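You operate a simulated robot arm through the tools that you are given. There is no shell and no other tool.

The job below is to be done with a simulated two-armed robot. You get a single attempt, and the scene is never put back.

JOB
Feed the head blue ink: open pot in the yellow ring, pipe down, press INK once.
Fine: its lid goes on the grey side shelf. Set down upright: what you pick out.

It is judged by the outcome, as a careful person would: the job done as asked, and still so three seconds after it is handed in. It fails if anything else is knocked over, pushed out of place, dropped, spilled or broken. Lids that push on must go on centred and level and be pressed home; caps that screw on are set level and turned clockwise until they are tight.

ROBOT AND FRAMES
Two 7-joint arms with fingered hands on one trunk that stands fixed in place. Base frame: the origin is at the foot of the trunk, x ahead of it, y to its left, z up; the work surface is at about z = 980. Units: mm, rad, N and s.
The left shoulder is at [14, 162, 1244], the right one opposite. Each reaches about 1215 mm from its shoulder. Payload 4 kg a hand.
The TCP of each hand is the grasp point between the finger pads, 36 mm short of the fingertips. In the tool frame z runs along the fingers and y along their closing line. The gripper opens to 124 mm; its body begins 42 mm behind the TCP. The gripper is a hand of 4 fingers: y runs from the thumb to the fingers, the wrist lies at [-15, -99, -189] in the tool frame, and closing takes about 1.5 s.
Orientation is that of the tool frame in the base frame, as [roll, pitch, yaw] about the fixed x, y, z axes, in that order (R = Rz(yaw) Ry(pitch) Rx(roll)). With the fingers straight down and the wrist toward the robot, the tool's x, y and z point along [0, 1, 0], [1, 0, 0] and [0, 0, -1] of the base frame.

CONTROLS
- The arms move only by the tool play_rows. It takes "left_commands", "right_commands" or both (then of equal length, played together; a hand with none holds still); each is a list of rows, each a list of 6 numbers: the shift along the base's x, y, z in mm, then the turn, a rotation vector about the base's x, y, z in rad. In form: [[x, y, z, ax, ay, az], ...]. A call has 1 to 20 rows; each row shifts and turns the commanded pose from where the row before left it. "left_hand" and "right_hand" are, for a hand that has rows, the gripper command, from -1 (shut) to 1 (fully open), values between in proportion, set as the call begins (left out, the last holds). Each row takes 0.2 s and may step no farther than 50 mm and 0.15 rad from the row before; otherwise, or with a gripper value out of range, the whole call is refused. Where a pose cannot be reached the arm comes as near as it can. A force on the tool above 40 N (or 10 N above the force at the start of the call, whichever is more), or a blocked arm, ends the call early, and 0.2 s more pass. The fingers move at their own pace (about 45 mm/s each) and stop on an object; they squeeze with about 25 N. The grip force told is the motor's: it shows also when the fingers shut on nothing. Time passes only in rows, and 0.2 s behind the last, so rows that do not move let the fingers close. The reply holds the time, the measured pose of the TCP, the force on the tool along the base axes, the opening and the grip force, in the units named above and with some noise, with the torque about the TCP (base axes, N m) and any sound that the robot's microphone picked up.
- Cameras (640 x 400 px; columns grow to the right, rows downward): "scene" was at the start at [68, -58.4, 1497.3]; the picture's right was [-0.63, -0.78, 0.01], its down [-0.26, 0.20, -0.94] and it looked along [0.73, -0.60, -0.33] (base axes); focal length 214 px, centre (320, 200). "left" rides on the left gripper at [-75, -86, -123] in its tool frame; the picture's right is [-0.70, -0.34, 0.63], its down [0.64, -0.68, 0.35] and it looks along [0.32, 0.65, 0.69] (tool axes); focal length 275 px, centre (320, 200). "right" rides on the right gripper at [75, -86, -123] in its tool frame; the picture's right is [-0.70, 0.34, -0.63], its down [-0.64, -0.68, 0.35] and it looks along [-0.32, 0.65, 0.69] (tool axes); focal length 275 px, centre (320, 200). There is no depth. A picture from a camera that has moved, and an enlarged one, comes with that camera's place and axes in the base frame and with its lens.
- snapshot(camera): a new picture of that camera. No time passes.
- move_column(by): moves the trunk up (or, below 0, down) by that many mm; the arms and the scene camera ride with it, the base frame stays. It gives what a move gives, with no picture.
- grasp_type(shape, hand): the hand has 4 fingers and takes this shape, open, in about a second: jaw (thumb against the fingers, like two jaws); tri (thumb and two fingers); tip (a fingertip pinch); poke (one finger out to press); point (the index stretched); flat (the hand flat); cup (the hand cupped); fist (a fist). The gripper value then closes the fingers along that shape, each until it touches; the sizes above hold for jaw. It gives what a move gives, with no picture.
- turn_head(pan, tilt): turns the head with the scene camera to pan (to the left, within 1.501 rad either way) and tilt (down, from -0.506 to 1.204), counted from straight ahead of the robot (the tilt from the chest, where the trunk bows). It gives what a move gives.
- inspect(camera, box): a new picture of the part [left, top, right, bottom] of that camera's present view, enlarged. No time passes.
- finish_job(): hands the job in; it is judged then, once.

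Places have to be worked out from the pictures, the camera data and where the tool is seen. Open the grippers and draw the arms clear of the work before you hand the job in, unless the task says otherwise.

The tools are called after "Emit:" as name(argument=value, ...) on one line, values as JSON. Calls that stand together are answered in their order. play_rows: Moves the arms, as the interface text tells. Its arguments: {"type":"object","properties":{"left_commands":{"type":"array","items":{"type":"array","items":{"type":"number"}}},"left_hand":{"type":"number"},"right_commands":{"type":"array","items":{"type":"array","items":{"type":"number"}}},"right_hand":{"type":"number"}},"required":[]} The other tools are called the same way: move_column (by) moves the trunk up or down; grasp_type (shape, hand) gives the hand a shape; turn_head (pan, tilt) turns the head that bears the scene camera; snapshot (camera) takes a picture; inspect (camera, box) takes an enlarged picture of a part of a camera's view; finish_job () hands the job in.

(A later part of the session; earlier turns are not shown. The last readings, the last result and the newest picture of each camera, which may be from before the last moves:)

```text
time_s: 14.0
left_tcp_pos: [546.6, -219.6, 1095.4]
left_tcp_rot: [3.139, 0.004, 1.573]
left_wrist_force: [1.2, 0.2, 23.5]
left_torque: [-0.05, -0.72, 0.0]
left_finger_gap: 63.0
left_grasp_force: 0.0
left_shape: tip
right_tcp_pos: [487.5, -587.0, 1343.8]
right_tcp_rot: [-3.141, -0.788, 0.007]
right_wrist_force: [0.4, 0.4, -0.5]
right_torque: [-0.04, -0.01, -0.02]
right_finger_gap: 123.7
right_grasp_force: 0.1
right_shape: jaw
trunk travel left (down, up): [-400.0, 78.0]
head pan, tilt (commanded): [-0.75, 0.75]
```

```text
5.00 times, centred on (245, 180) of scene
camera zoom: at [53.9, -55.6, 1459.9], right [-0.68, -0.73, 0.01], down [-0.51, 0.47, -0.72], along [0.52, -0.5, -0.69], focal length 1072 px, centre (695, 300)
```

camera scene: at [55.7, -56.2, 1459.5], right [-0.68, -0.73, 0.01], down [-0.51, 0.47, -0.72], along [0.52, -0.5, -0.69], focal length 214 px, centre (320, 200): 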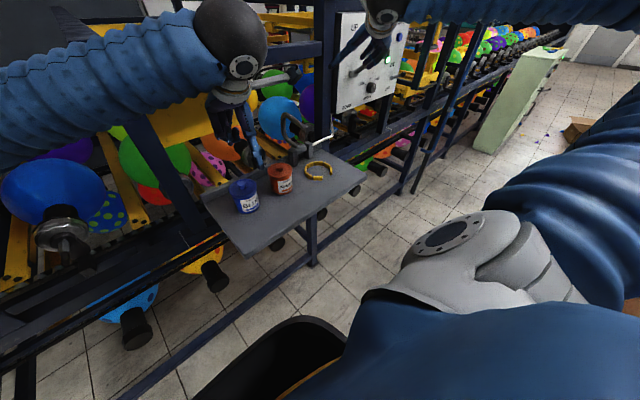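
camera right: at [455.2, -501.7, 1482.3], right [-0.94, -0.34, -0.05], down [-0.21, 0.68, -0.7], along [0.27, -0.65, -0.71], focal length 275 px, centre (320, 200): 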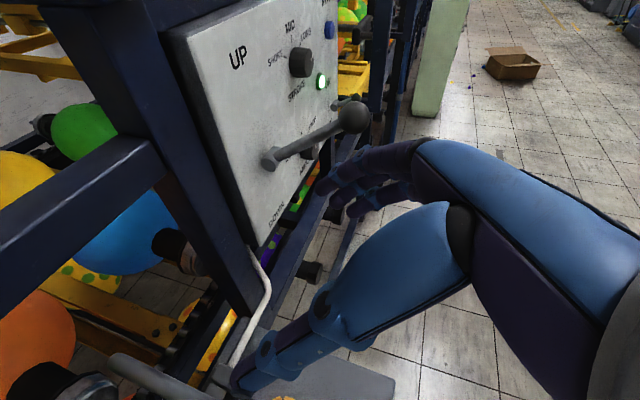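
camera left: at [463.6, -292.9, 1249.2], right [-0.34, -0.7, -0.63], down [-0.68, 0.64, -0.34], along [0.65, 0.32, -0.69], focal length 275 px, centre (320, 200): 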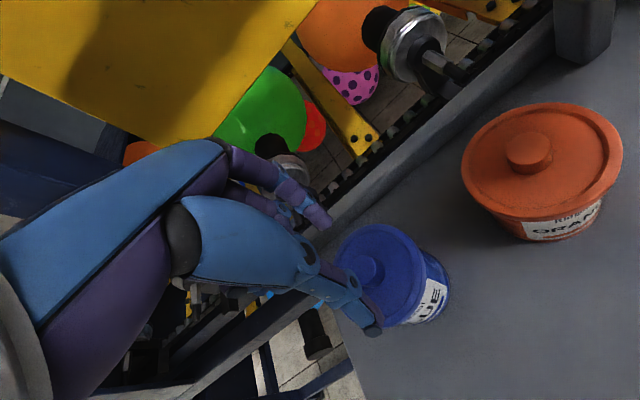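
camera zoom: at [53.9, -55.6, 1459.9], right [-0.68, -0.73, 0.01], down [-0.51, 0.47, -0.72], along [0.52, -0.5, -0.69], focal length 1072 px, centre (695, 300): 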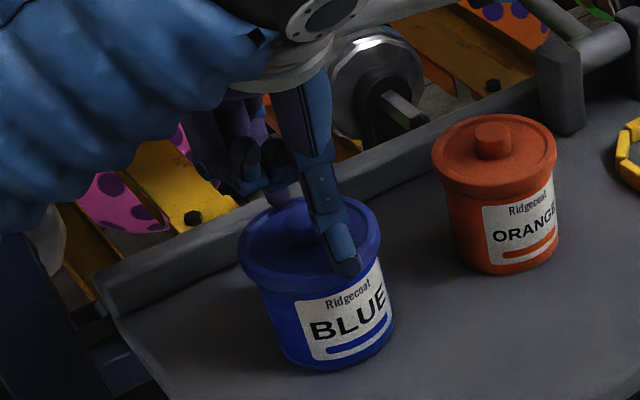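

The index tip is resting on the lid rim (23 N up), so the rim top is z ≈ 1054–1058. I raise 8 mm to unload, then close the pinch on the knob.

Emit:
play_rows(left_commands=[[0, 0, 4, 0, 0, 0], [0, 0, 4, 0, 0, 0], [0, 0, 0, 0, 0, 0]])

Emit:
play_rows(left_commands=[[0, 0, 0, 0, 0, 0], [0, 0, 0, 0, 0, 0], [0, 0, 0, 0, 0, 0], [0, 0, 0, 0, 0, 0], [0, 0, 0, 0, 0, 0], [0, 0, 0, 0, 0, 0]], left_hand=-0.5)

Emit:
inspect(camera="left", box=[260, 190, 480, 370])

Emit:
inspect(camera="scene", box=[220, 140, 270, 220])

```text
time_s: 14.8
left_tcp_pos: [547.4, -218.7, 1099.5]
left_tcp_rot: [-3.138, 0.0, 1.573]
left_wrist_force: [0.4, 0.4, -0.3]
left_torque: [0.01, 0.0, 0.02]
left_finger_gap: 61.9
left_grasp_force: 0.0
left_shape: tip
right_tcp_pos: [489.6, -587.0, 1342.2]
right_tcp_rot: [-3.14, -0.789, 0.007]
right_wrist_force: [0.1, -0.4, 0.0]
right_torque: [0.0, 0.01, -0.02]
right_finger_gap: 123.5
right_grasp_force: 0.1
right_shape: jaw
trunk travel left (down, up): [-400.0, 78.0]
head pan, tilt (commanded): [-0.75, 0.75]
```

```text
time_s: 16.2
left_tcp_pos: [547.6, -220.4, 1099.5]
left_tcp_rot: [-3.139, 0.001, 1.57]
left_wrist_force: [0.2, 0.0, -0.2]
left_torque: [0.0, 0.01, 0.0]
left_finger_gap: 33.7
left_grasp_force: 0.0
left_shape: tip
right_tcp_pos: [489.7, -587.7, 1342.5]
right_tcp_rot: [-3.139, -0.787, 0.006]
right_wrist_force: [-0.2, 0.0, 0.2]
right_torque: [0.02, -0.01, 0.02]
right_finger_gap: 123.7
right_grasp_force: 0.1
right_shape: jaw
trunk travel left (down, up): [-400.0, 78.0]
head pan, tilt (commanded): [-0.75, 0.75]
```

```text
2.22 times, centred on (370, 280) of left
camera zoom: at [460.8, -293.5, 1222.5], right [-0.34, -0.7, -0.63], down [-0.68, 0.64, -0.35], along [0.65, 0.32, -0.69], focal length 612 px, centre (209, 22)
```

zoom: 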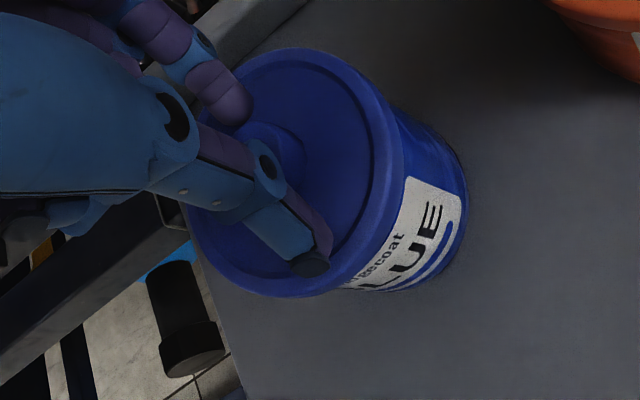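

```text
5.00 times, centred on (245, 180) of scene
camera zoom: at [55.5, -56.3, 1459.5], right [-0.68, -0.73, 0.01], down [-0.51, 0.47, -0.72], along [0.52, -0.5, -0.69], focal length 1072 px, centre (695, 300)
```

zoom: 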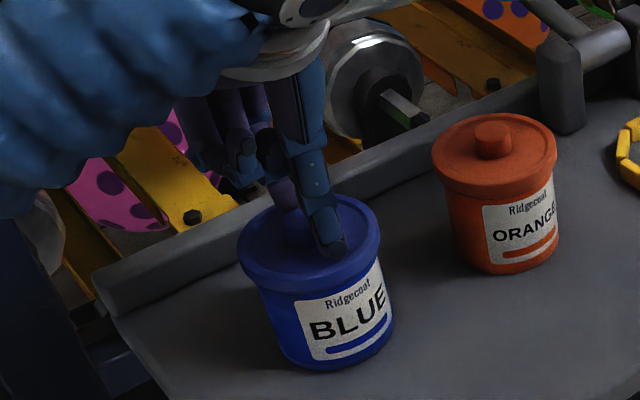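

The fingertips straddle the knob well. I close fully on it and read the grip.

Emit:
play_rows(left_commands=[[0, 0, 0, 0, 0, 0], [0, 0, 0, 0, 0, 0], [0, 0, 0, 0, 0, 0], [0, 0, 0, 0, 0, 0], [0, 0, 0, 0, 0, 0], [0, 0, 0, 0, 0, 0]], left_hand=-1)

Emit:
inspect(camera="left", box=[260, 190, 480, 370])

Emit:
inspect(camera="scene", box=[220, 140, 270, 220])

```text
time_s: 17.6
left_tcp_pos: [546.7, -219.8, 1099.3]
left_tcp_rot: [-3.141, 0.001, 1.569]
left_wrist_force: [-1.4, -0.1, 0.9]
left_torque: [0.0, 0.07, -0.01]
left_finger_gap: 17.5
left_grasp_force: 24.9
left_shape: tip
right_tcp_pos: [490.2, -587.7, 1343.4]
right_tcp_rot: [-3.139, -0.787, 0.006]
right_wrist_force: [0.3, 0.0, 0.3]
right_torque: [-0.01, 0.0, -0.01]
right_finger_gap: 124.1
right_grasp_force: 0.1
right_shape: jaw
trunk travel left (down, up): [-400.0, 78.0]
head pan, tilt (commanded): [-0.75, 0.75]
heard: snap
```

```text
2.22 times, centred on (370, 280) of left
camera zoom: at [460.7, -293.5, 1222.5], right [-0.34, -0.7, -0.63], down [-0.68, 0.64, -0.35], along [0.65, 0.32, -0.69], focal length 612 px, centre (209, 22)
```

zoom: 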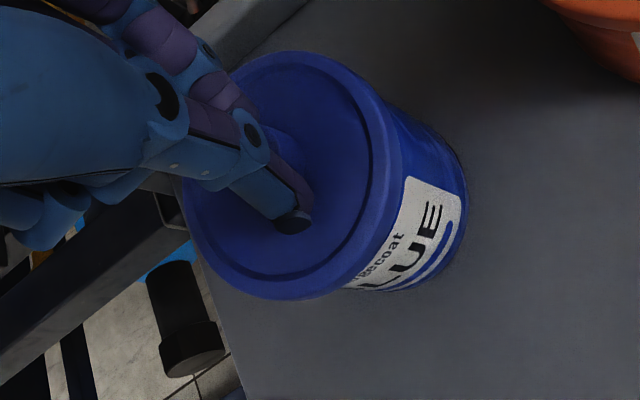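

```text
5.00 times, centred on (245, 180) of scene
camera zoom: at [55.4, -56.3, 1459.5], right [-0.68, -0.73, 0.01], down [-0.51, 0.47, -0.72], along [0.52, -0.5, -0.69], focal length 1072 px, centre (695, 300)
```

zoom: 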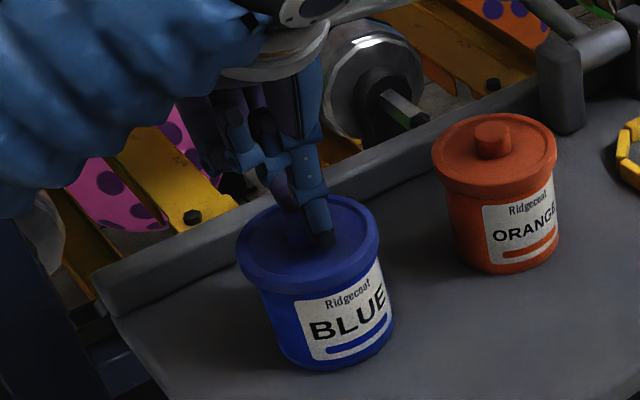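

The knob is gripped (17.5 mm, 25 N) and a snap was heard, perhaps the lid letting go. I lift very slowly by 10 mm and look whether the pot stays.

Emit:
play_rows(left_commands=[[0, 0, 2, 0, 0, 0], [0, 0, 2, 0, 0, 0], [0, 0, 2, 0, 0, 0], [0, 0, 2, 0, 0, 0], [0, 0, 2, 0, 0, 0]])

Emit:
inspect(camera="left", box=[260, 190, 480, 370])

Emit:
inspect(camera="scene", box=[220, 140, 270, 220])

```text
time_s: 18.8
left_tcp_pos: [546.3, -218.2, 1108.4]
left_tcp_rot: [-3.141, 0.0, 1.572]
left_wrist_force: [0.2, 0.0, -0.7]
left_torque: [0.0, 0.03, 0.01]
left_finger_gap: 17.6
left_grasp_force: 24.8
left_shape: tip
right_tcp_pos: [489.6, -587.9, 1342.3]
right_tcp_rot: [-3.139, -0.788, 0.004]
right_wrist_force: [1.0, 0.2, 0.3]
right_torque: [0.02, 0.01, -0.02]
right_finger_gap: 123.6
right_grasp_force: 0.0
right_shape: jaw
trunk travel left (down, up): [-400.0, 78.0]
head pan, tilt (commanded): [-0.75, 0.75]
```

```text
2.22 times, centred on (370, 280) of left
camera zoom: at [459.8, -293.2, 1231.8], right [-0.34, -0.7, -0.63], down [-0.68, 0.64, -0.34], along [0.65, 0.32, -0.69], focal length 612 px, centre (209, 22)
```

zoom: 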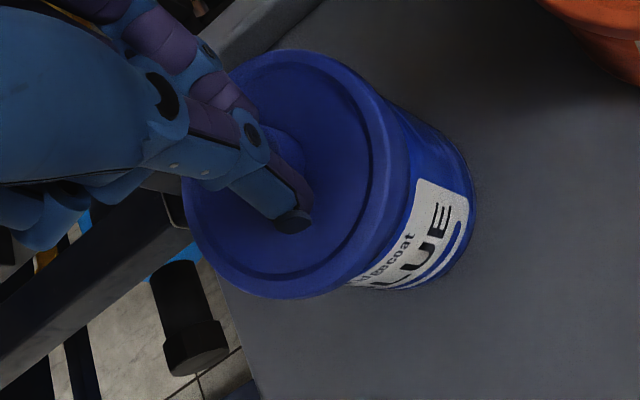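

```text
5.00 times, centred on (245, 180) of scene
camera zoom: at [55.5, -56.3, 1459.5], right [-0.68, -0.73, 0.01], down [-0.51, 0.47, -0.72], along [0.52, -0.5, -0.69], focal length 1072 px, centre (695, 300)
```

zoom: 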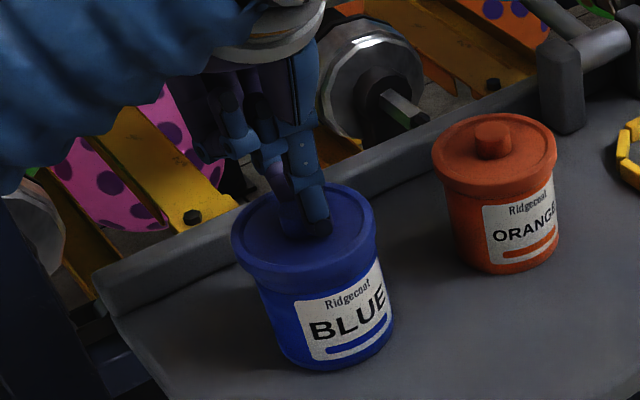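

The lid is rising alone; the pot hasn't moved and hardly any weight is felt. I lift it clear and carry it up and to the left, out of the right arm's way, holding it until the pot is in the ring.

Emit:
play_rows(left_commands=[[0, 0, 5, 0, 0, 0], [0, 0, 8, 0, 0, 0], [0, 0, 12, 0, 0, 0], [0, 0, 20, 0, 0, 0], [0, 0, 30, 0, 0, 0], [-5, 10, 35, 0, 0, 0], [-8, 25, 35, 0, 0, 0], [-8, 30, 30, 0, 0, 0]])

Emit:
snapshot(camera="left")

Emit:
inspect(camera="scene", box=[190, 90, 350, 230])

```text
time_s: 20.6
left_tcp_pos: [525.4, -155.9, 1284.7]
left_tcp_rot: [-3.139, 0.001, 1.57]
left_wrist_force: [-0.1, 0.1, 0.5]
left_torque: [0.02, -0.02, 0.0]
left_finger_gap: 17.6
left_grasp_force: 25.3
left_shape: tip
right_tcp_pos: [489.3, -586.0, 1343.8]
right_tcp_rot: [-3.141, -0.79, 0.006]
right_wrist_force: [1.3, 0.2, 0.2]
right_torque: [-0.02, 0.0, -0.04]
right_finger_gap: 123.8
right_grasp_force: 0.1
right_shape: jaw
trunk travel left (down, up): [-400.0, 78.0]
head pan, tilt (commanded): [-0.75, 0.75]
```

```text
taken
camera left: at [439.2, -229.6, 1407.9], right [-0.34, -0.7, -0.63], down [-0.68, 0.64, -0.35], along [0.65, 0.32, -0.69], focal length 275 px, centre (320, 200)
```

left: 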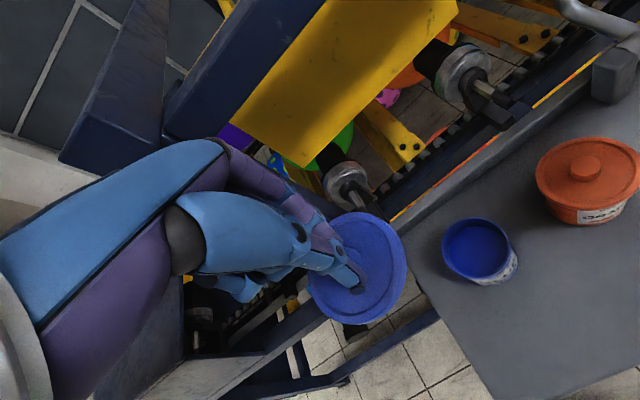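

```text
2.86 times, centred on (270, 160) of scene
camera zoom: at [54.7, -55.1, 1459.6], right [-0.68, -0.73, 0.01], down [-0.51, 0.46, -0.72], along [0.52, -0.5, -0.69], focal length 613 px, centre (463, 314)
```

zoom: 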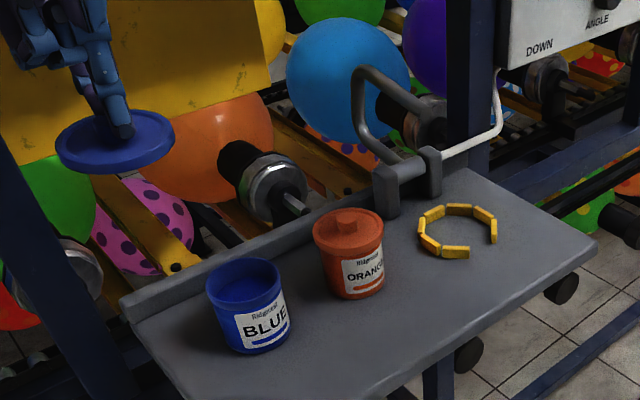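

The pot is open with ink inside, its rim centre at about (545.5,-219,1050); the lid hangs level in the left hand. I move the lid farther left, and lift the right hand away from the panel zone toward the pot, turning its fingers steeper (70° down).

Emit:
play_rows(left_commands=[[-10, 40, 8, 0, 0, 0], [-10, 45, 8, 0, 0, 0], [-10, 45, 8, 0, 0, 0], [-10, 45, 8, 0, 0, 0], [-10, 45, 8, 0, 0, 0], [-10, 40, 8, 0, 0, 0]])

Emit:
play_rows(right_commands=[[5, 45, 0, 0, 0.0727, 0], [5, 45, 0, 0, 0.0727, 0], [5, 45, 0, 0, 0.0727, 0], [5, 45, 0, 0, 0.0727, 0], [5, 45, 0, 0, 0.0727, 0], [5, 45, 0, 0, 0.0727, 0], [5, 45, -10, 0, 0, 0], [5, 45, -20, 0, 0, 0]], right_hand=0.45)

Emit:
snapshot(camera="right")

Emit:
snapshot(camera="scene")

```text
time_s: 22.0
left_tcp_pos: [463.8, 105.9, 1333.2]
left_tcp_rot: [3.14, 0.002, 1.572]
left_wrist_force: [0.4, 0.3, -0.3]
left_torque: [0.01, -0.01, -0.02]
left_finger_gap: 17.2
left_grasp_force: 25.1
left_shape: tip
right_tcp_pos: [487.5, -586.0, 1344.4]
right_tcp_rot: [3.14, -0.788, 0.007]
right_wrist_force: [0.3, -0.2, 0.1]
right_torque: [0.0, -0.03, -0.07]
right_finger_gap: 123.9
right_grasp_force: 0.1
right_shape: jaw
trunk travel left (down, up): [-400.0, 78.0]
head pan, tilt (commanded): [-0.75, 0.75]
```

```text
time_s: 23.8
left_tcp_pos: [468.1, 104.5, 1332.7]
left_tcp_rot: [-3.138, -0.001, 1.571]
left_wrist_force: [0.5, 1.0, 0.5]
left_torque: [0.0, 0.02, 0.03]
left_finger_gap: 17.3
left_grasp_force: 25.3
left_shape: tip
right_tcp_pos: [533.1, -226.5, 1309.4]
right_tcp_rot: [-3.139, -0.35, 0.003]
right_wrist_force: [0.8, -0.1, 0.0]
right_torque: [-0.01, 0.06, 0.0]
right_finger_gap: 89.8
right_grasp_force: 0.0
right_shape: jaw
trunk travel left (down, up): [-400.0, 78.0]
head pan, tilt (commanded): [-0.75, 0.75]
```

```text
taken
camera right: at [561.2, -140.7, 1451.3], right [-0.87, -0.34, 0.36], down [-0.49, 0.68, -0.54], along [-0.06, -0.65, -0.76], focal length 275 px, centre (320, 200)
```

right: 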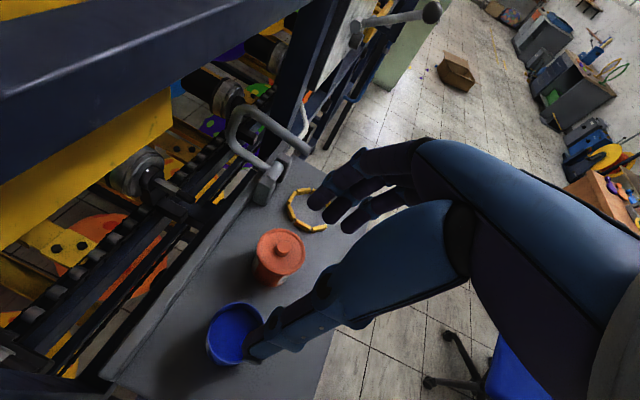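

```text
taken
camera scene: at [58.3, -55.3, 1459.2], right [-0.68, -0.73, 0.01], down [-0.51, 0.47, -0.72], along [0.52, -0.5, -0.69], focal length 214 px, centre (320, 200)
```

scene: 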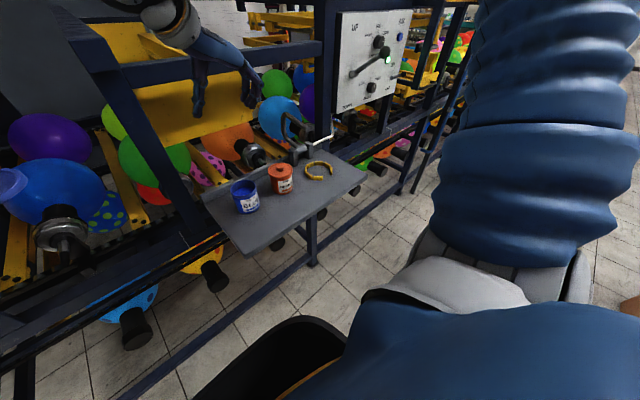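

Right camera confirms the pot near (548,-217). I descend to 110 mm above grasp height, aligned in y, and check the finger straddle before going lower.

Emit:
play_rows(right_commands=[[2, 3, -40, 0, 0, 0], [2, 3, -40, 0, 0, 0], [2, 2, -40, 0, 0, 0], [1, 0, -40, 0, 0, 0], [0, 0, 0, 0, 0, 0]])

Emit:
snapshot(camera="right")

Emit:
inspect(camera="scene", box=[180, 70, 320, 230])

Emit:
snapshot(camera="left")

```text
time_s: 25.0
left_tcp_pos: [463.0, 104.9, 1333.4]
left_tcp_rot: [3.141, -0.001, 1.571]
left_wrist_force: [0.1, -0.3, -0.6]
left_torque: [0.01, 0.01, -0.01]
left_finger_gap: 17.1
left_grasp_force: 25.1
left_shape: tip
right_tcp_pos: [535.5, -220.2, 1152.1]
right_tcp_rot: [-3.136, -0.353, 0.005]
right_wrist_force: [-1.1, 0.5, 0.1]
right_torque: [0.0, -0.03, -0.01]
right_finger_gap: 89.9
right_grasp_force: 0.0
right_shape: jaw
trunk travel left (down, up): [-400.0, 78.0]
head pan, tilt (commanded): [-0.75, 0.75]
```

```text
taken
camera right: at [563.1, -135.2, 1293.2], right [-0.87, -0.34, 0.35], down [-0.49, 0.68, -0.54], along [-0.05, -0.65, -0.76], focal length 275 px, centre (320, 200)
```

right: 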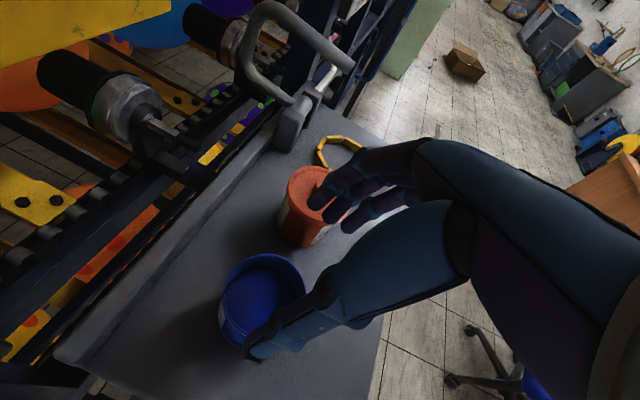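

```text
2.50 times, centred on (250, 150) of scene
camera zoom: at [54.1, -55.6, 1459.6], right [-0.68, -0.73, 0.01], down [-0.51, 0.47, -0.72], along [0.52, -0.5, -0.69], focal length 536 px, centre (495, 325)
```

zoom: 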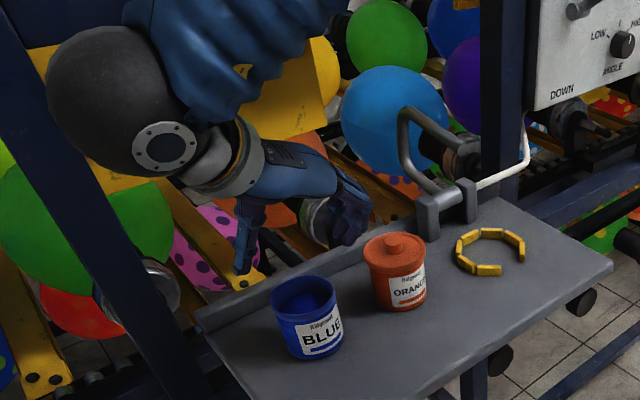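

```text
taken
camera left: at [377.0, 31.2, 1457.0], right [-0.34, -0.7, -0.63], down [-0.68, 0.64, -0.35], along [0.65, 0.32, -0.69], focal length 275 px, centre (320, 200)
```

left: 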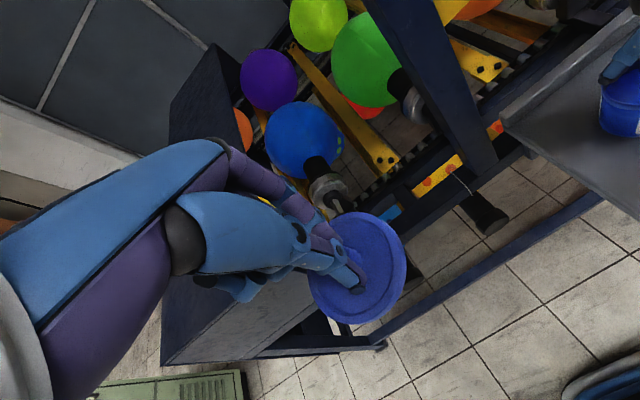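

Fingers and thumb straddle the pot with about 8 mm on each side, and clear the orange pot. I descend to grasp height.

Emit:
play_rows(right_commands=[[1, 0, -25, 0, 0, 0], [1, 0, -25, 0, 0, 0], [1, 0, -20, 0, 0, 0], [1, 0, -15, 0, 0, 0], [0, 0, -10, 0, 0, 0], [0, 0, 0, 0, 0, 0]])

Emit:
snapshot(camera="right")

Emit:
inspect(camera="scene", box=[190, 110, 320, 230])

```text
time_s: 26.4
left_tcp_pos: [465.5, 105.1, 1333.1]
left_tcp_rot: [-3.138, 0.0, 1.57]
left_wrist_force: [0.2, 0.2, -0.2]
left_torque: [-0.01, -0.01, 0.02]
left_finger_gap: 17.7
left_grasp_force: 25.5
left_shape: tip
right_tcp_pos: [539.6, -218.9, 1055.6]
right_tcp_rot: [-3.138, -0.35, 0.003]
right_wrist_force: [0.3, 0.2, 0.1]
right_torque: [0.0, -0.03, 0.05]
right_finger_gap: 90.0
right_grasp_force: 0.1
right_shape: jaw
trunk travel left (down, up): [-400.0, 78.0]
head pan, tilt (commanded): [-0.75, 0.75]
```

```text
taken
camera right: at [568.2, -133.8, 1196.7], right [-0.87, -0.34, 0.35], down [-0.49, 0.68, -0.54], along [-0.05, -0.65, -0.76], focal length 275 px, centre (320, 200)
```

right: 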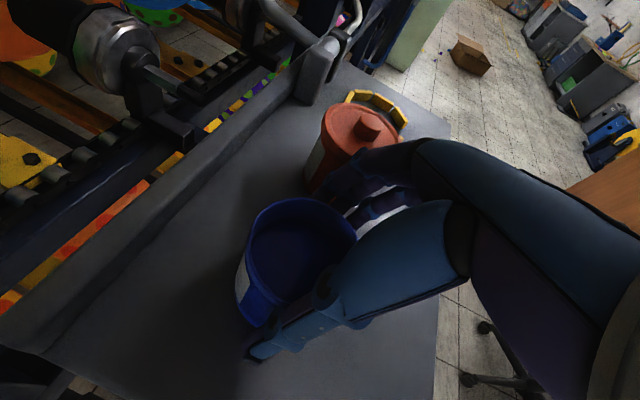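

```text
3.33 times, centred on (255, 170) of scene
camera zoom: at [55.5, -55.9, 1459.5], right [-0.68, -0.73, 0.01], down [-0.51, 0.47, -0.72], along [0.52, -0.5, -0.69], focal length 715 px, centre (537, 300)
```

zoom: 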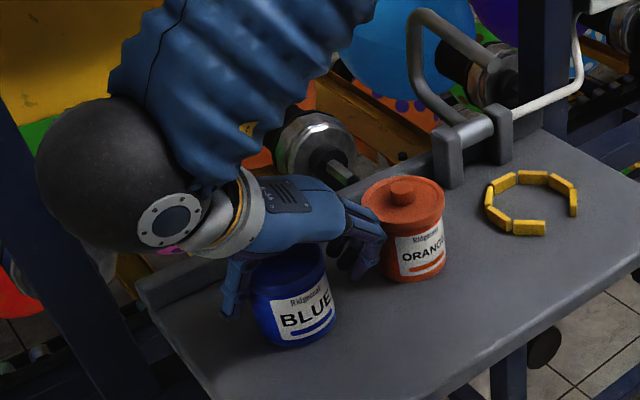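

Clear so far. The pot sits slightly forward of the finger line, so I advance 8 mm in x while going down the last 17 mm.

Emit:
play_rows(right_commands=[[3, 0, -6, 0, 0, 0], [3, 0, -6, 0, 0, 0], [2, 0, -5, 0, 0, 0], [0, 0, 0, 0, 0, 0]])

Emit:
snapshot(camera="right")

Emit:
inspect(camera="scene", box=[210, 140, 310, 220])

```text
time_s: 27.4
left_tcp_pos: [465.7, 105.2, 1333.2]
left_tcp_rot: [3.141, 0.0, 1.572]
left_wrist_force: [-0.4, 0.1, 0.2]
left_torque: [0.02, -0.01, 0.05]
left_finger_gap: 17.4
left_grasp_force: 25.5
left_shape: tip
right_tcp_pos: [548.6, -219.8, 1038.7]
right_tcp_rot: [-3.139, -0.352, 0.005]
right_wrist_force: [-0.4, 1.8, 2.1]
right_torque: [0.03, -0.02, 0.05]
right_finger_gap: 90.2
right_grasp_force: 0.1
right_shape: jaw
trunk travel left (down, up): [-400.0, 78.0]
head pan, tilt (commanded): [-0.75, 0.75]
```

```text
taken
camera right: at [575.9, -133.5, 1180.2], right [-0.87, -0.34, 0.35], down [-0.49, 0.68, -0.54], along [-0.05, -0.65, -0.76], focal length 275 px, centre (320, 200)
```

right: 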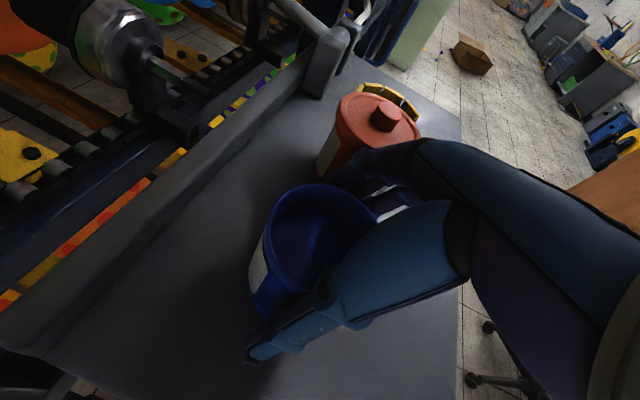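

```text
5.00 times, centred on (260, 180) of scene
camera zoom: at [55.4, -55.7, 1459.5], right [-0.68, -0.73, 0.01], down [-0.51, 0.47, -0.72], along [0.52, -0.5, -0.69], focal length 1072 px, centre (620, 300)
```

zoom: 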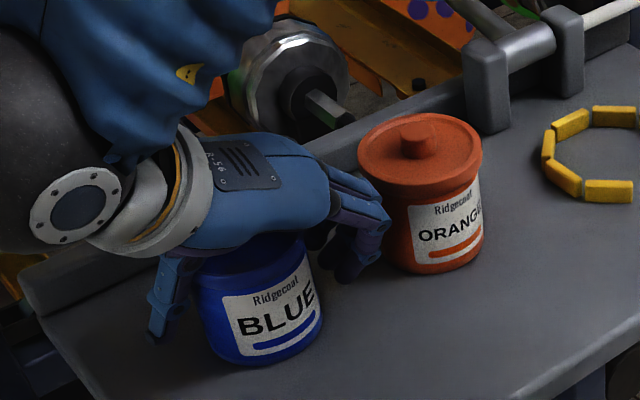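

Fingers are around the pot, with the orange pot unmoved beside the knuckles. I close the hand gently on the pot body.

Emit:
play_rows(right_commands=[[0, 0, 0, 0, 0, 0], [0, 0, 0, 0, 0, 0], [0, 0, 0, 0, 0, 0], [0, 0, 0, 0, 0, 0], [0, 0, 0, 0, 0, 0], [0, 0, 0, 0, 0, 0]], right_hand=-0.2)

Emit:
snapshot(camera="right")

Emit:
inspect(camera="scene", box=[210, 140, 310, 220])

```text
time_s: 28.8
left_tcp_pos: [464.7, 105.4, 1333.7]
left_tcp_rot: [-3.139, 0.001, 1.571]
left_wrist_force: [0.4, 0.3, -0.2]
left_torque: [-0.02, 0.01, -0.01]
left_finger_gap: 17.6
left_grasp_force: 25.1
left_shape: tip
right_tcp_pos: [547.7, -218.9, 1039.7]
right_tcp_rot: [-3.138, -0.353, 0.003]
right_wrist_force: [1.0, -1.5, 7.9]
right_torque: [-0.51, -0.06, 0.03]
right_finger_gap: 89.3
right_grasp_force: 24.8
right_shape: jaw
trunk travel left (down, up): [-400.0, 78.0]
head pan, tilt (commanded): [-0.75, 0.75]
```

```text
taken
camera right: at [575.7, -133.6, 1180.3], right [-0.87, -0.34, 0.35], down [-0.49, 0.68, -0.54], along [-0.05, -0.65, -0.76], focal length 275 px, centre (320, 200)
```

right: 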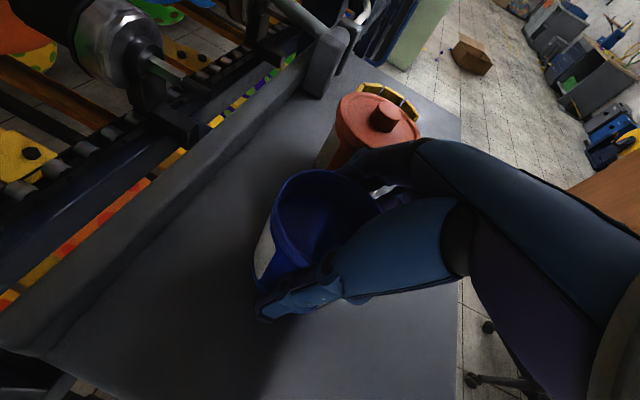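

```text
5.00 times, centred on (260, 180) of scene
camera zoom: at [55.2, -55.8, 1459.5], right [-0.68, -0.73, 0.01], down [-0.51, 0.47, -0.72], along [0.52, -0.5, -0.69], focal length 1072 px, centre (620, 300)
```

zoom: 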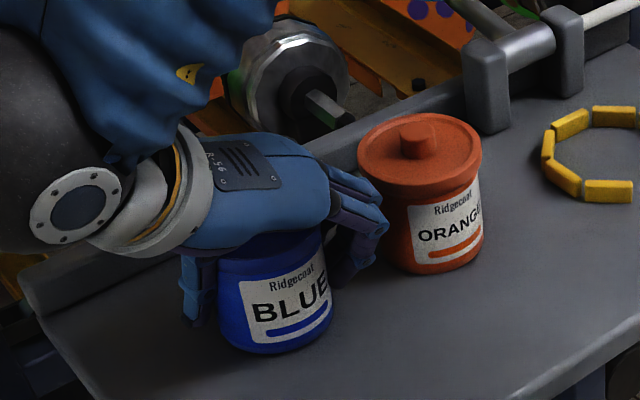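

Grip force rose to 25 N while the gap reads 89 mm, and the pot shifted a little toward the fingers. I enlarge the views to see what each finger touches.

Emit:
inspect(camera="right", box=[230, 110, 450, 340])

Emit:
inspect(camera="scene", box=[235, 165, 295, 215])

Emit:
snapshot(camera="left")

```text
1.74 times, centred on (340, 225) of right
camera zoom: at [575.7, -133.6, 1180.3], right [-0.87, -0.34, 0.35], down [-0.49, 0.68, -0.54], along [-0.05, -0.65, -0.76], focal length 479 px, centre (285, 156)
```

zoom: 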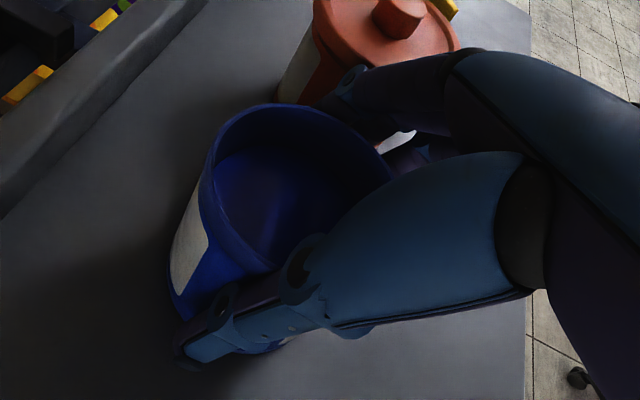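

```text
8.00 times, centred on (265, 190) of scene
camera zoom: at [55.2, -55.8, 1459.5], right [-0.68, -0.73, 0.01], down [-0.51, 0.47, -0.72], along [0.52, -0.5, -0.69], focal length 1716 px, centre (760, 280)
```

zoom: 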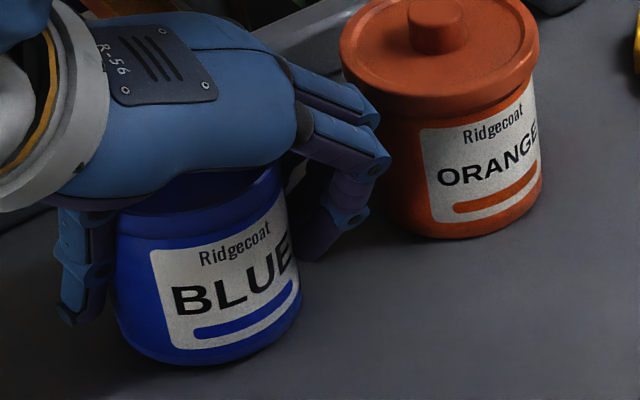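

```text
taken
camera left: at [378.0, 31.0, 1456.6], right [-0.34, -0.7, -0.63], down [-0.68, 0.64, -0.35], along [0.65, 0.32, -0.69], focal length 275 px, centre (320, 200)
```

left: 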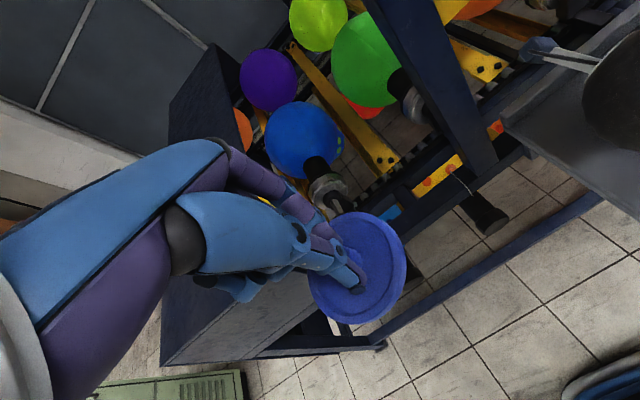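

The thumb's bulky base is bearing on the rim and tipping the pot slightly — the hand is too low. I open again so the pot stands flat, then raise before regripping with the pads.

Emit:
play_rows(right_commands=[[0, 0, 0, 0, 0, 0], [0, 0, 0, 0, 0, 0], [0, 0, 0, 0, 0, 0], [0, 0, 0, 0, 0, 0], [0, 0, 0, 0, 0, 0]], right_hand=0.45)

Emit:
inspect(camera="scene", box=[210, 140, 310, 220])

Emit:
inspect(camera="right", box=[230, 110, 450, 380])

```text
time_s: 30.0
left_tcp_pos: [465.7, 104.7, 1333.8]
left_tcp_rot: [-3.139, 0.001, 1.57]
left_wrist_force: [-0.4, -0.5, 0.5]
left_torque: [0.03, 0.01, -0.05]
left_finger_gap: 17.3
left_grasp_force: 24.9
left_shape: tip
right_tcp_pos: [547.9, -218.5, 1038.8]
right_tcp_rot: [-3.138, -0.352, 0.005]
right_wrist_force: [-0.1, 0.1, 0.8]
right_torque: [-0.02, 0.01, 0.0]
right_finger_gap: 89.6
right_grasp_force: 0.1
right_shape: jaw
trunk travel left (down, up): [-400.0, 78.0]
head pan, tilt (commanded): [-0.75, 0.75]
```

```text
5.00 times, centred on (260, 180) of scene
camera zoom: at [55.5, -55.9, 1459.5], right [-0.68, -0.73, 0.01], down [-0.51, 0.47, -0.72], along [0.52, -0.5, -0.69], focal length 1072 px, centre (620, 300)
```

zoom: 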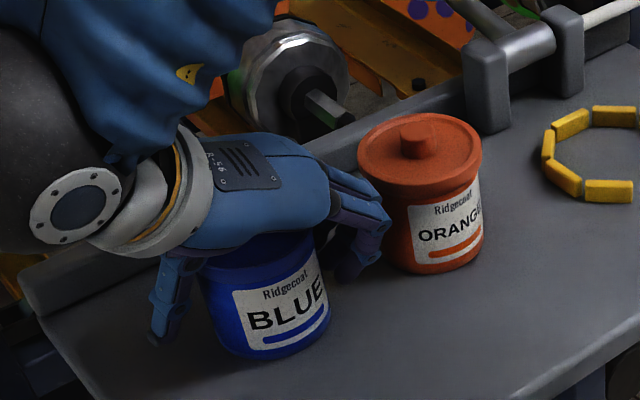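

```text
1.48 times, centred on (340, 245) of right
camera zoom: at [575.9, -133.6, 1180.0], right [-0.87, -0.34, 0.35], down [-0.49, 0.68, -0.54], along [-0.05, -0.65, -0.76], focal length 408 px, centre (290, 133)
```

zoom: 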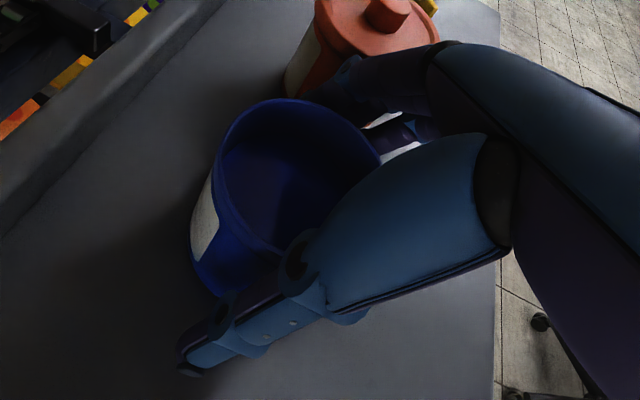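

The pot stands flat again, a few mm shifted. I raise the hand about 19 mm so the pads, not the thumb base, will meet the wall, then look again.

Emit:
play_rows(right_commands=[[0, 0, 6, 0, 0, 0], [0, 0, 6, 0, 0, 0], [0, 0, 7, 0, 0, 0], [0, 0, 0, 0, 0, 0]])

Emit:
inspect(camera="scene", box=[210, 140, 310, 220])

Emit:
inspect(camera="right", box=[230, 110, 450, 380])

```text
time_s: 31.0
left_tcp_pos: [465.6, 105.3, 1334.1]
left_tcp_rot: [-3.14, -0.001, 1.571]
left_wrist_force: [-0.5, -0.1, -0.5]
left_torque: [0.0, 0.01, -0.03]
left_finger_gap: 17.6
left_grasp_force: 24.6
left_shape: tip
right_tcp_pos: [548.5, -219.4, 1058.1]
right_tcp_rot: [-3.139, -0.351, 0.005]
right_wrist_force: [-0.3, -0.5, 0.5]
right_torque: [-0.01, -0.02, 0.0]
right_finger_gap: 89.7
right_grasp_force: 0.1
right_shape: jaw
trunk travel left (down, up): [-400.0, 78.0]
head pan, tilt (commanded): [-0.75, 0.75]
```

```text
5.00 times, centred on (260, 180) of scene
camera zoom: at [55.8, -56.0, 1459.4], right [-0.68, -0.73, 0.01], down [-0.51, 0.47, -0.72], along [0.52, -0.5, -0.69], focal length 1072 px, centre (620, 300)
```

zoom: 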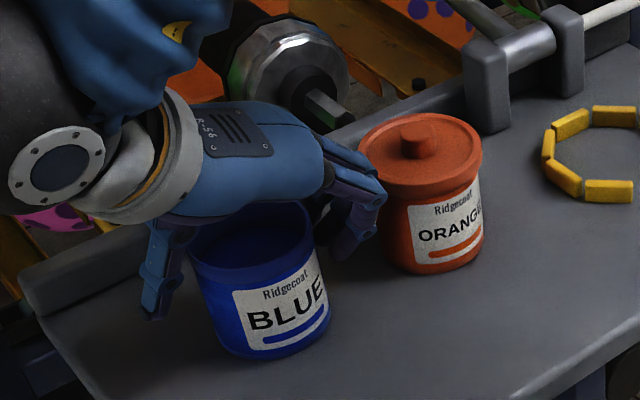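

```text
1.48 times, centred on (340, 245) of right
camera zoom: at [576.8, -134.2, 1199.0], right [-0.87, -0.34, 0.35], down [-0.49, 0.68, -0.54], along [-0.05, -0.65, -0.76], focal length 408 px, centre (290, 133)
```

zoom: 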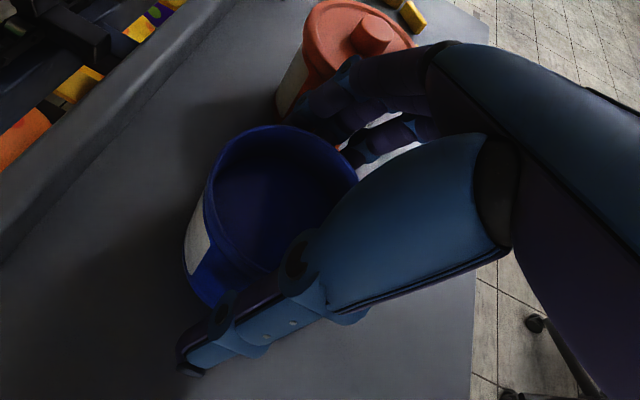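

Pot now around (555,-228), thumb tip near (559,-162,1024): the pads now oppose across the pot's centre line. I close again.

Emit:
play_rows(right_commands=[[0, 0, 0, 0, 0, 0], [0, 0, 0, 0, 0, 0], [0, 0, 0, 0, 0, 0], [0, 0, 0, 0, 0, 0], [0, 0, 0, 0, 0, 0], [0, 0, 0, 0, 0, 0]], right_hand=-0.1)

Emit:
inspect(camera="scene", box=[210, 140, 310, 220])

Emit:
inspect(camera="right", box=[230, 110, 450, 380])

```text
time_s: 32.4
left_tcp_pos: [463.6, 105.3, 1333.5]
left_tcp_rot: [-3.141, 0.001, 1.57]
left_wrist_force: [0.1, -0.2, 0.1]
left_torque: [0.04, 0.01, -0.02]
left_finger_gap: 17.3
left_grasp_force: 24.5
left_shape: tip
right_tcp_pos: [549.3, -218.4, 1059.1]
right_tcp_rot: [-3.139, -0.352, 0.004]
right_wrist_force: [0.3, 3.5, 6.9]
right_torque: [-0.22, -0.07, 0.05]
right_finger_gap: 86.7
right_grasp_force: 25.2
right_shape: jaw
trunk travel left (down, up): [-400.0, 78.0]
head pan, tilt (commanded): [-0.75, 0.75]
```

```text
5.00 times, centred on (260, 180) of scene
camera zoom: at [55.2, -55.5, 1459.5], right [-0.68, -0.73, 0.01], down [-0.51, 0.46, -0.72], along [0.52, -0.5, -0.69], focal length 1072 px, centre (620, 300)
```

zoom: 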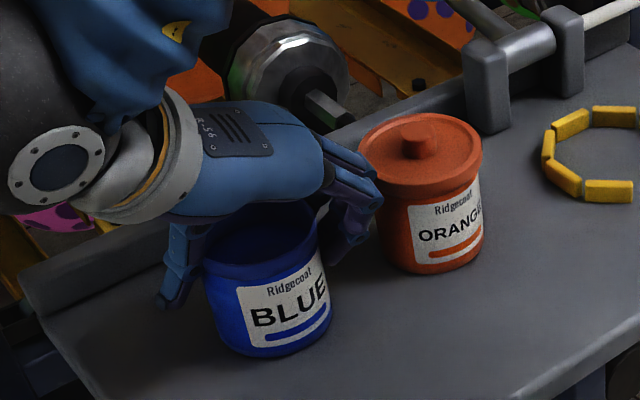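

```text
1.48 times, centred on (340, 245) of right
camera zoom: at [576.3, -133.7, 1199.5], right [-0.87, -0.34, 0.35], down [-0.49, 0.68, -0.54], along [-0.05, -0.65, -0.76], focal length 408 px, centre (290, 133)
```

zoom: 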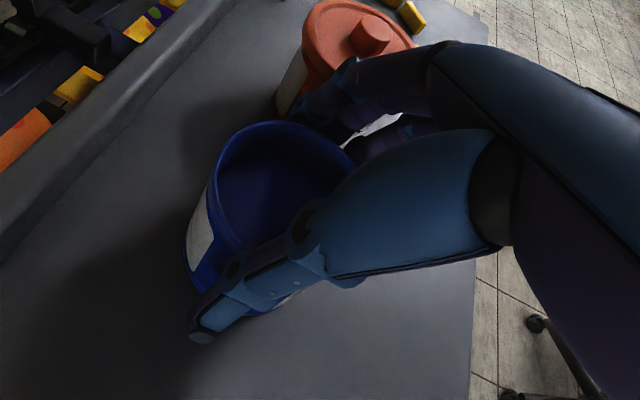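

Grip holds at 25 N with the pot upright. I test the hold with a very small, slow lift of 8 mm.

Emit:
play_rows(right_commands=[[0, 0, 2, 0, 0, 0], [0, 0, 2, 0, 0, 0], [0, 0, 2, 0, 0, 0], [0, 0, 2, 0, 0, 0], [0, 0, 0, 0, 0, 0]])

Emit:
inspect(camera="scene", box=[210, 140, 310, 220])

Emit:
inspect(camera="right", box=[230, 110, 450, 380])

```text
time_s: 33.6
left_tcp_pos: [465.5, 104.4, 1332.7]
left_tcp_rot: [-3.138, 0.0, 1.57]
left_wrist_force: [-0.8, -0.7, 0.4]
left_torque: [-0.01, 0.02, 0.02]
left_finger_gap: 17.9
left_grasp_force: 24.9
left_shape: tip
right_tcp_pos: [548.5, -220.2, 1066.1]
right_tcp_rot: [-3.137, -0.35, 0.005]
right_wrist_force: [0.5, 0.2, -1.7]
right_torque: [0.0, 0.02, -0.03]
right_finger_gap: 87.3
right_grasp_force: 25.0
right_shape: jaw
trunk travel left (down, up): [-400.0, 78.0]
head pan, tilt (commanded): [-0.75, 0.75]
```

```text
5.00 times, centred on (260, 180) of scene
camera zoom: at [55.7, -55.9, 1459.5], right [-0.68, -0.73, 0.01], down [-0.51, 0.47, -0.72], along [0.52, -0.5, -0.69], focal length 1072 px, centre (620, 300)
```

zoom: 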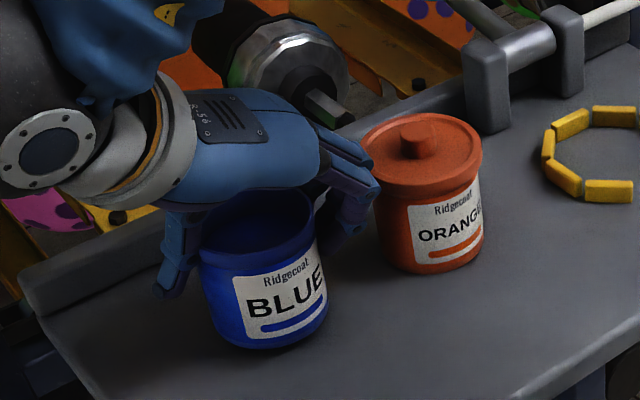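

```text
1.48 times, centred on (340, 245) of right
camera zoom: at [577.2, -133.5, 1207.0], right [-0.87, -0.34, 0.35], down [-0.49, 0.68, -0.54], along [-0.05, -0.65, -0.76], focal length 408 px, centre (290, 133)
```

zoom: 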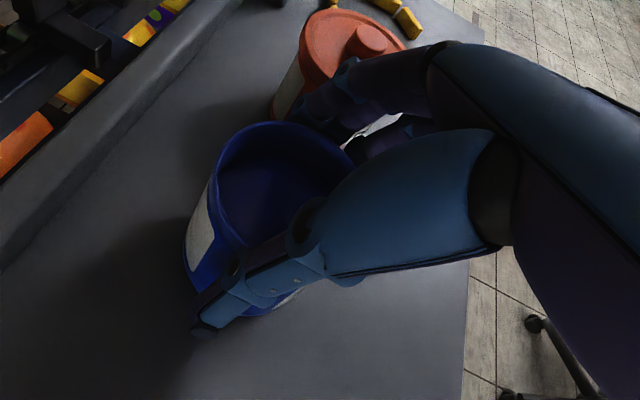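

The pot lifts upright with the hand (about 170 g). I raise it smoothly until its base is well above the orange pot's knob.

Emit:
play_rows(right_commands=[[0, 0, 3, 0, 0, 0], [0, 0, 6, 0, 0, 0], [0, 0, 9, 0, 0, 0], [0, 0, 12, 0, 0, 0], [0, 0, 14, 0, 0, 0], [0, 0, 14, 0, 0, 0], [0, 0, 14, 0, 0, 0], [-3, 0, 13, 0, 0, 0], [-6, 0, 12, 0, 0, 0], [-8, 0, 9, 0, 0, 0], [-9, 0, 6, 0, 0, 0], [-9, 0, 3, 0, 0, 0], [-8, 0, 0, 0, 0, 0], [-5, 0, 0, 0, 0, 0], [-2, 0, 0, 0, 0, 0]])

Emit:
inspect(camera="scene", box=[180, 70, 340, 210])

Emit:
snapshot(camera="right")

```text
time_s: 36.8
left_tcp_pos: [464.5, 104.8, 1333.7]
left_tcp_rot: [-3.138, 0.0, 1.57]
left_wrist_force: [-0.2, 0.7, -0.5]
left_torque: [0.0, 0.01, -0.02]
left_finger_gap: 17.4
left_grasp_force: 25.1
left_shape: tip
right_tcp_pos: [499.5, -218.4, 1180.2]
right_tcp_rot: [-3.137, -0.351, 0.005]
right_wrist_force: [-0.9, 0.4, -2.5]
right_torque: [0.03, -0.02, 0.01]
right_finger_gap: 87.5
right_grasp_force: 25.4
right_shape: jaw
trunk travel left (down, up): [-400.0, 78.0]
head pan, tilt (commanded): [-0.75, 0.75]
```

```text
2.86 times, centred on (260, 140) of scene
camera zoom: at [55.6, -56.0, 1459.5], right [-0.68, -0.73, 0.01], down [-0.51, 0.47, -0.72], along [0.52, -0.5, -0.69], focal length 613 px, centre (491, 371)
```

zoom: 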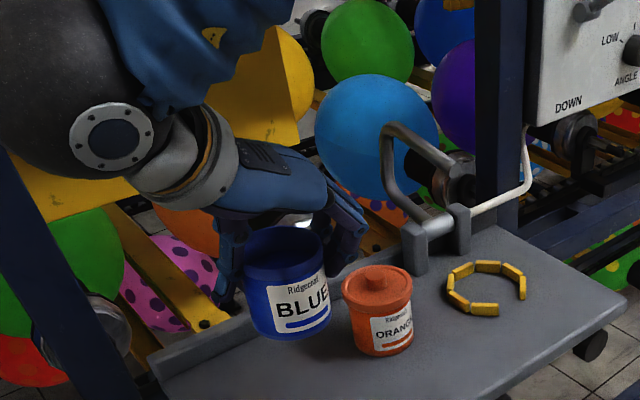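

```text
taken
camera right: at [527.1, -132.9, 1320.8], right [-0.87, -0.34, 0.35], down [-0.49, 0.68, -0.54], along [-0.05, -0.65, -0.76], focal length 275 px, centre (320, 200)
```

right: 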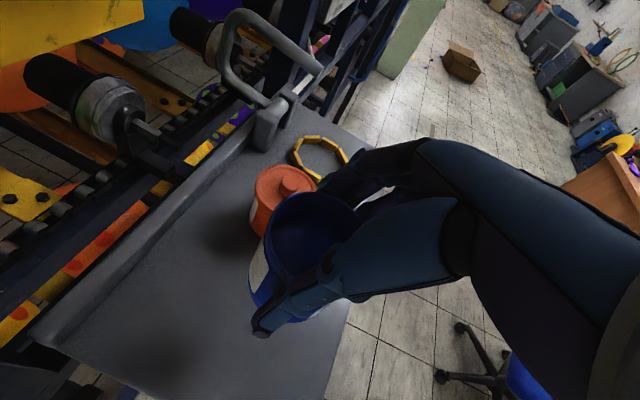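

The pot hangs level with its base near z 1100, above the orange knob (≈1072). I carry it smoothly along -y toward the ring, staying well on the robot side of the raised pipe end.

Emit:
play_rows(right_commands=[[0, -4, 0, 0, 0, 0], [0, -8, 0, 0, 0, 0], [0, -12, 0, 0, 0, 0], [0, -16, 0, 0, 0, 0], [0, -20, 0, 0, 0, 0], [0, -20, 0, 0, 0, 0], [0, -20, 0, 0, 0, 0], [0, -20, 0, 0, 0, 0], [0, -20, 0, 0, 0, 0], [0, -20, 0, 0, 0, 0], [0, -20, 0, 0, 0, 0], [0, -20, 0, 0, 0, 0], [0, -20, 0, 0, 0, 0], [0, -20, 0, 0, 0, 0], [0, -16, 0, 0, 0, 0], [0, -12, 0, 0, 0, 0], [0, -8, 0, 0, 0, 0], [0, -3, 0, 0, 0, 0]])

Emit:
inspect(camera="scene", box=[240, 60, 400, 200])

Emit:
snapshot(camera="right")

Emit:
snapshot(camera="scene")

```text
time_s: 40.6
left_tcp_pos: [465.3, 104.0, 1332.9]
left_tcp_rot: [-3.14, 0.001, 1.571]
left_wrist_force: [0.1, -0.2, 0.2]
left_torque: [0.02, 0.0, -0.02]
left_finger_gap: 17.5
left_grasp_force: 25.4
left_shape: tip
right_tcp_pos: [499.3, -498.2, 1180.8]
right_tcp_rot: [-3.137, -0.351, 0.004]
right_wrist_force: [0.1, 0.6, -2.3]
right_torque: [0.03, 0.0, 0.01]
right_finger_gap: 87.2
right_grasp_force: 25.4
right_shape: jaw
trunk travel left (down, up): [-400.0, 78.0]
head pan, tilt (commanded): [-0.75, 0.75]
```

```text
2.86 times, centred on (320, 130) of scene
camera zoom: at [55.6, -56.3, 1459.4], right [-0.68, -0.73, 0.01], down [-0.51, 0.47, -0.72], along [0.52, -0.5, -0.69], focal length 613 px, centre (320, 400)
```

zoom: 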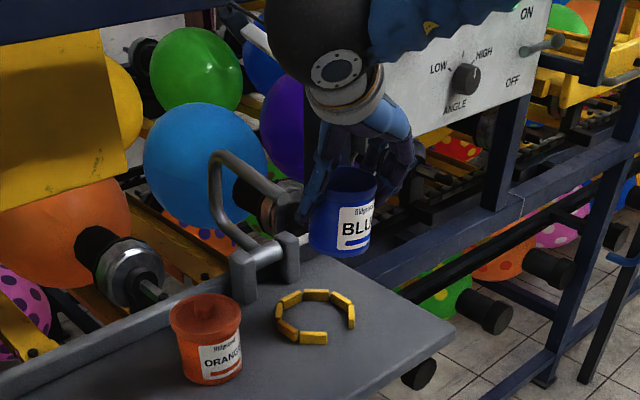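

```text
taken
camera right: at [526.9, -413.1, 1321.9], right [-0.87, -0.34, 0.35], down [-0.49, 0.68, -0.54], along [-0.05, -0.65, -0.76], focal length 275 px, centre (320, 200)
```

right: 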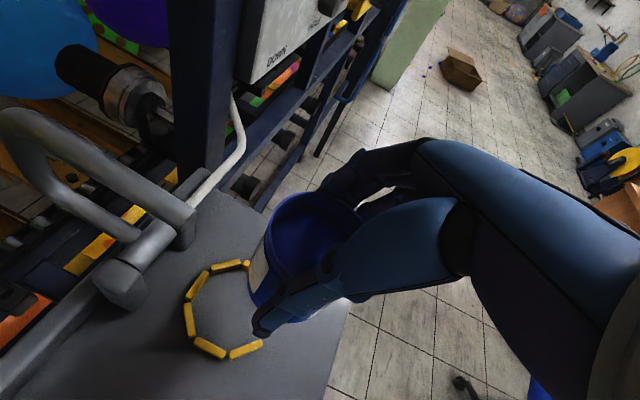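

```text
taken
camera scene: at [55.6, -56.3, 1459.4], right [-0.68, -0.73, 0.01], down [-0.51, 0.47, -0.72], along [0.52, -0.5, -0.69], focal length 214 px, centre (320, 200)
```

scene: 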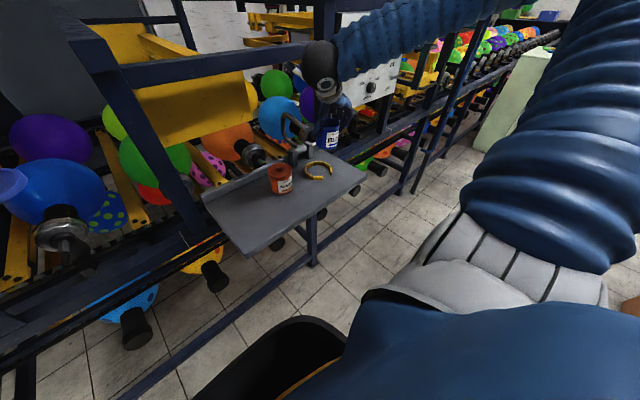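

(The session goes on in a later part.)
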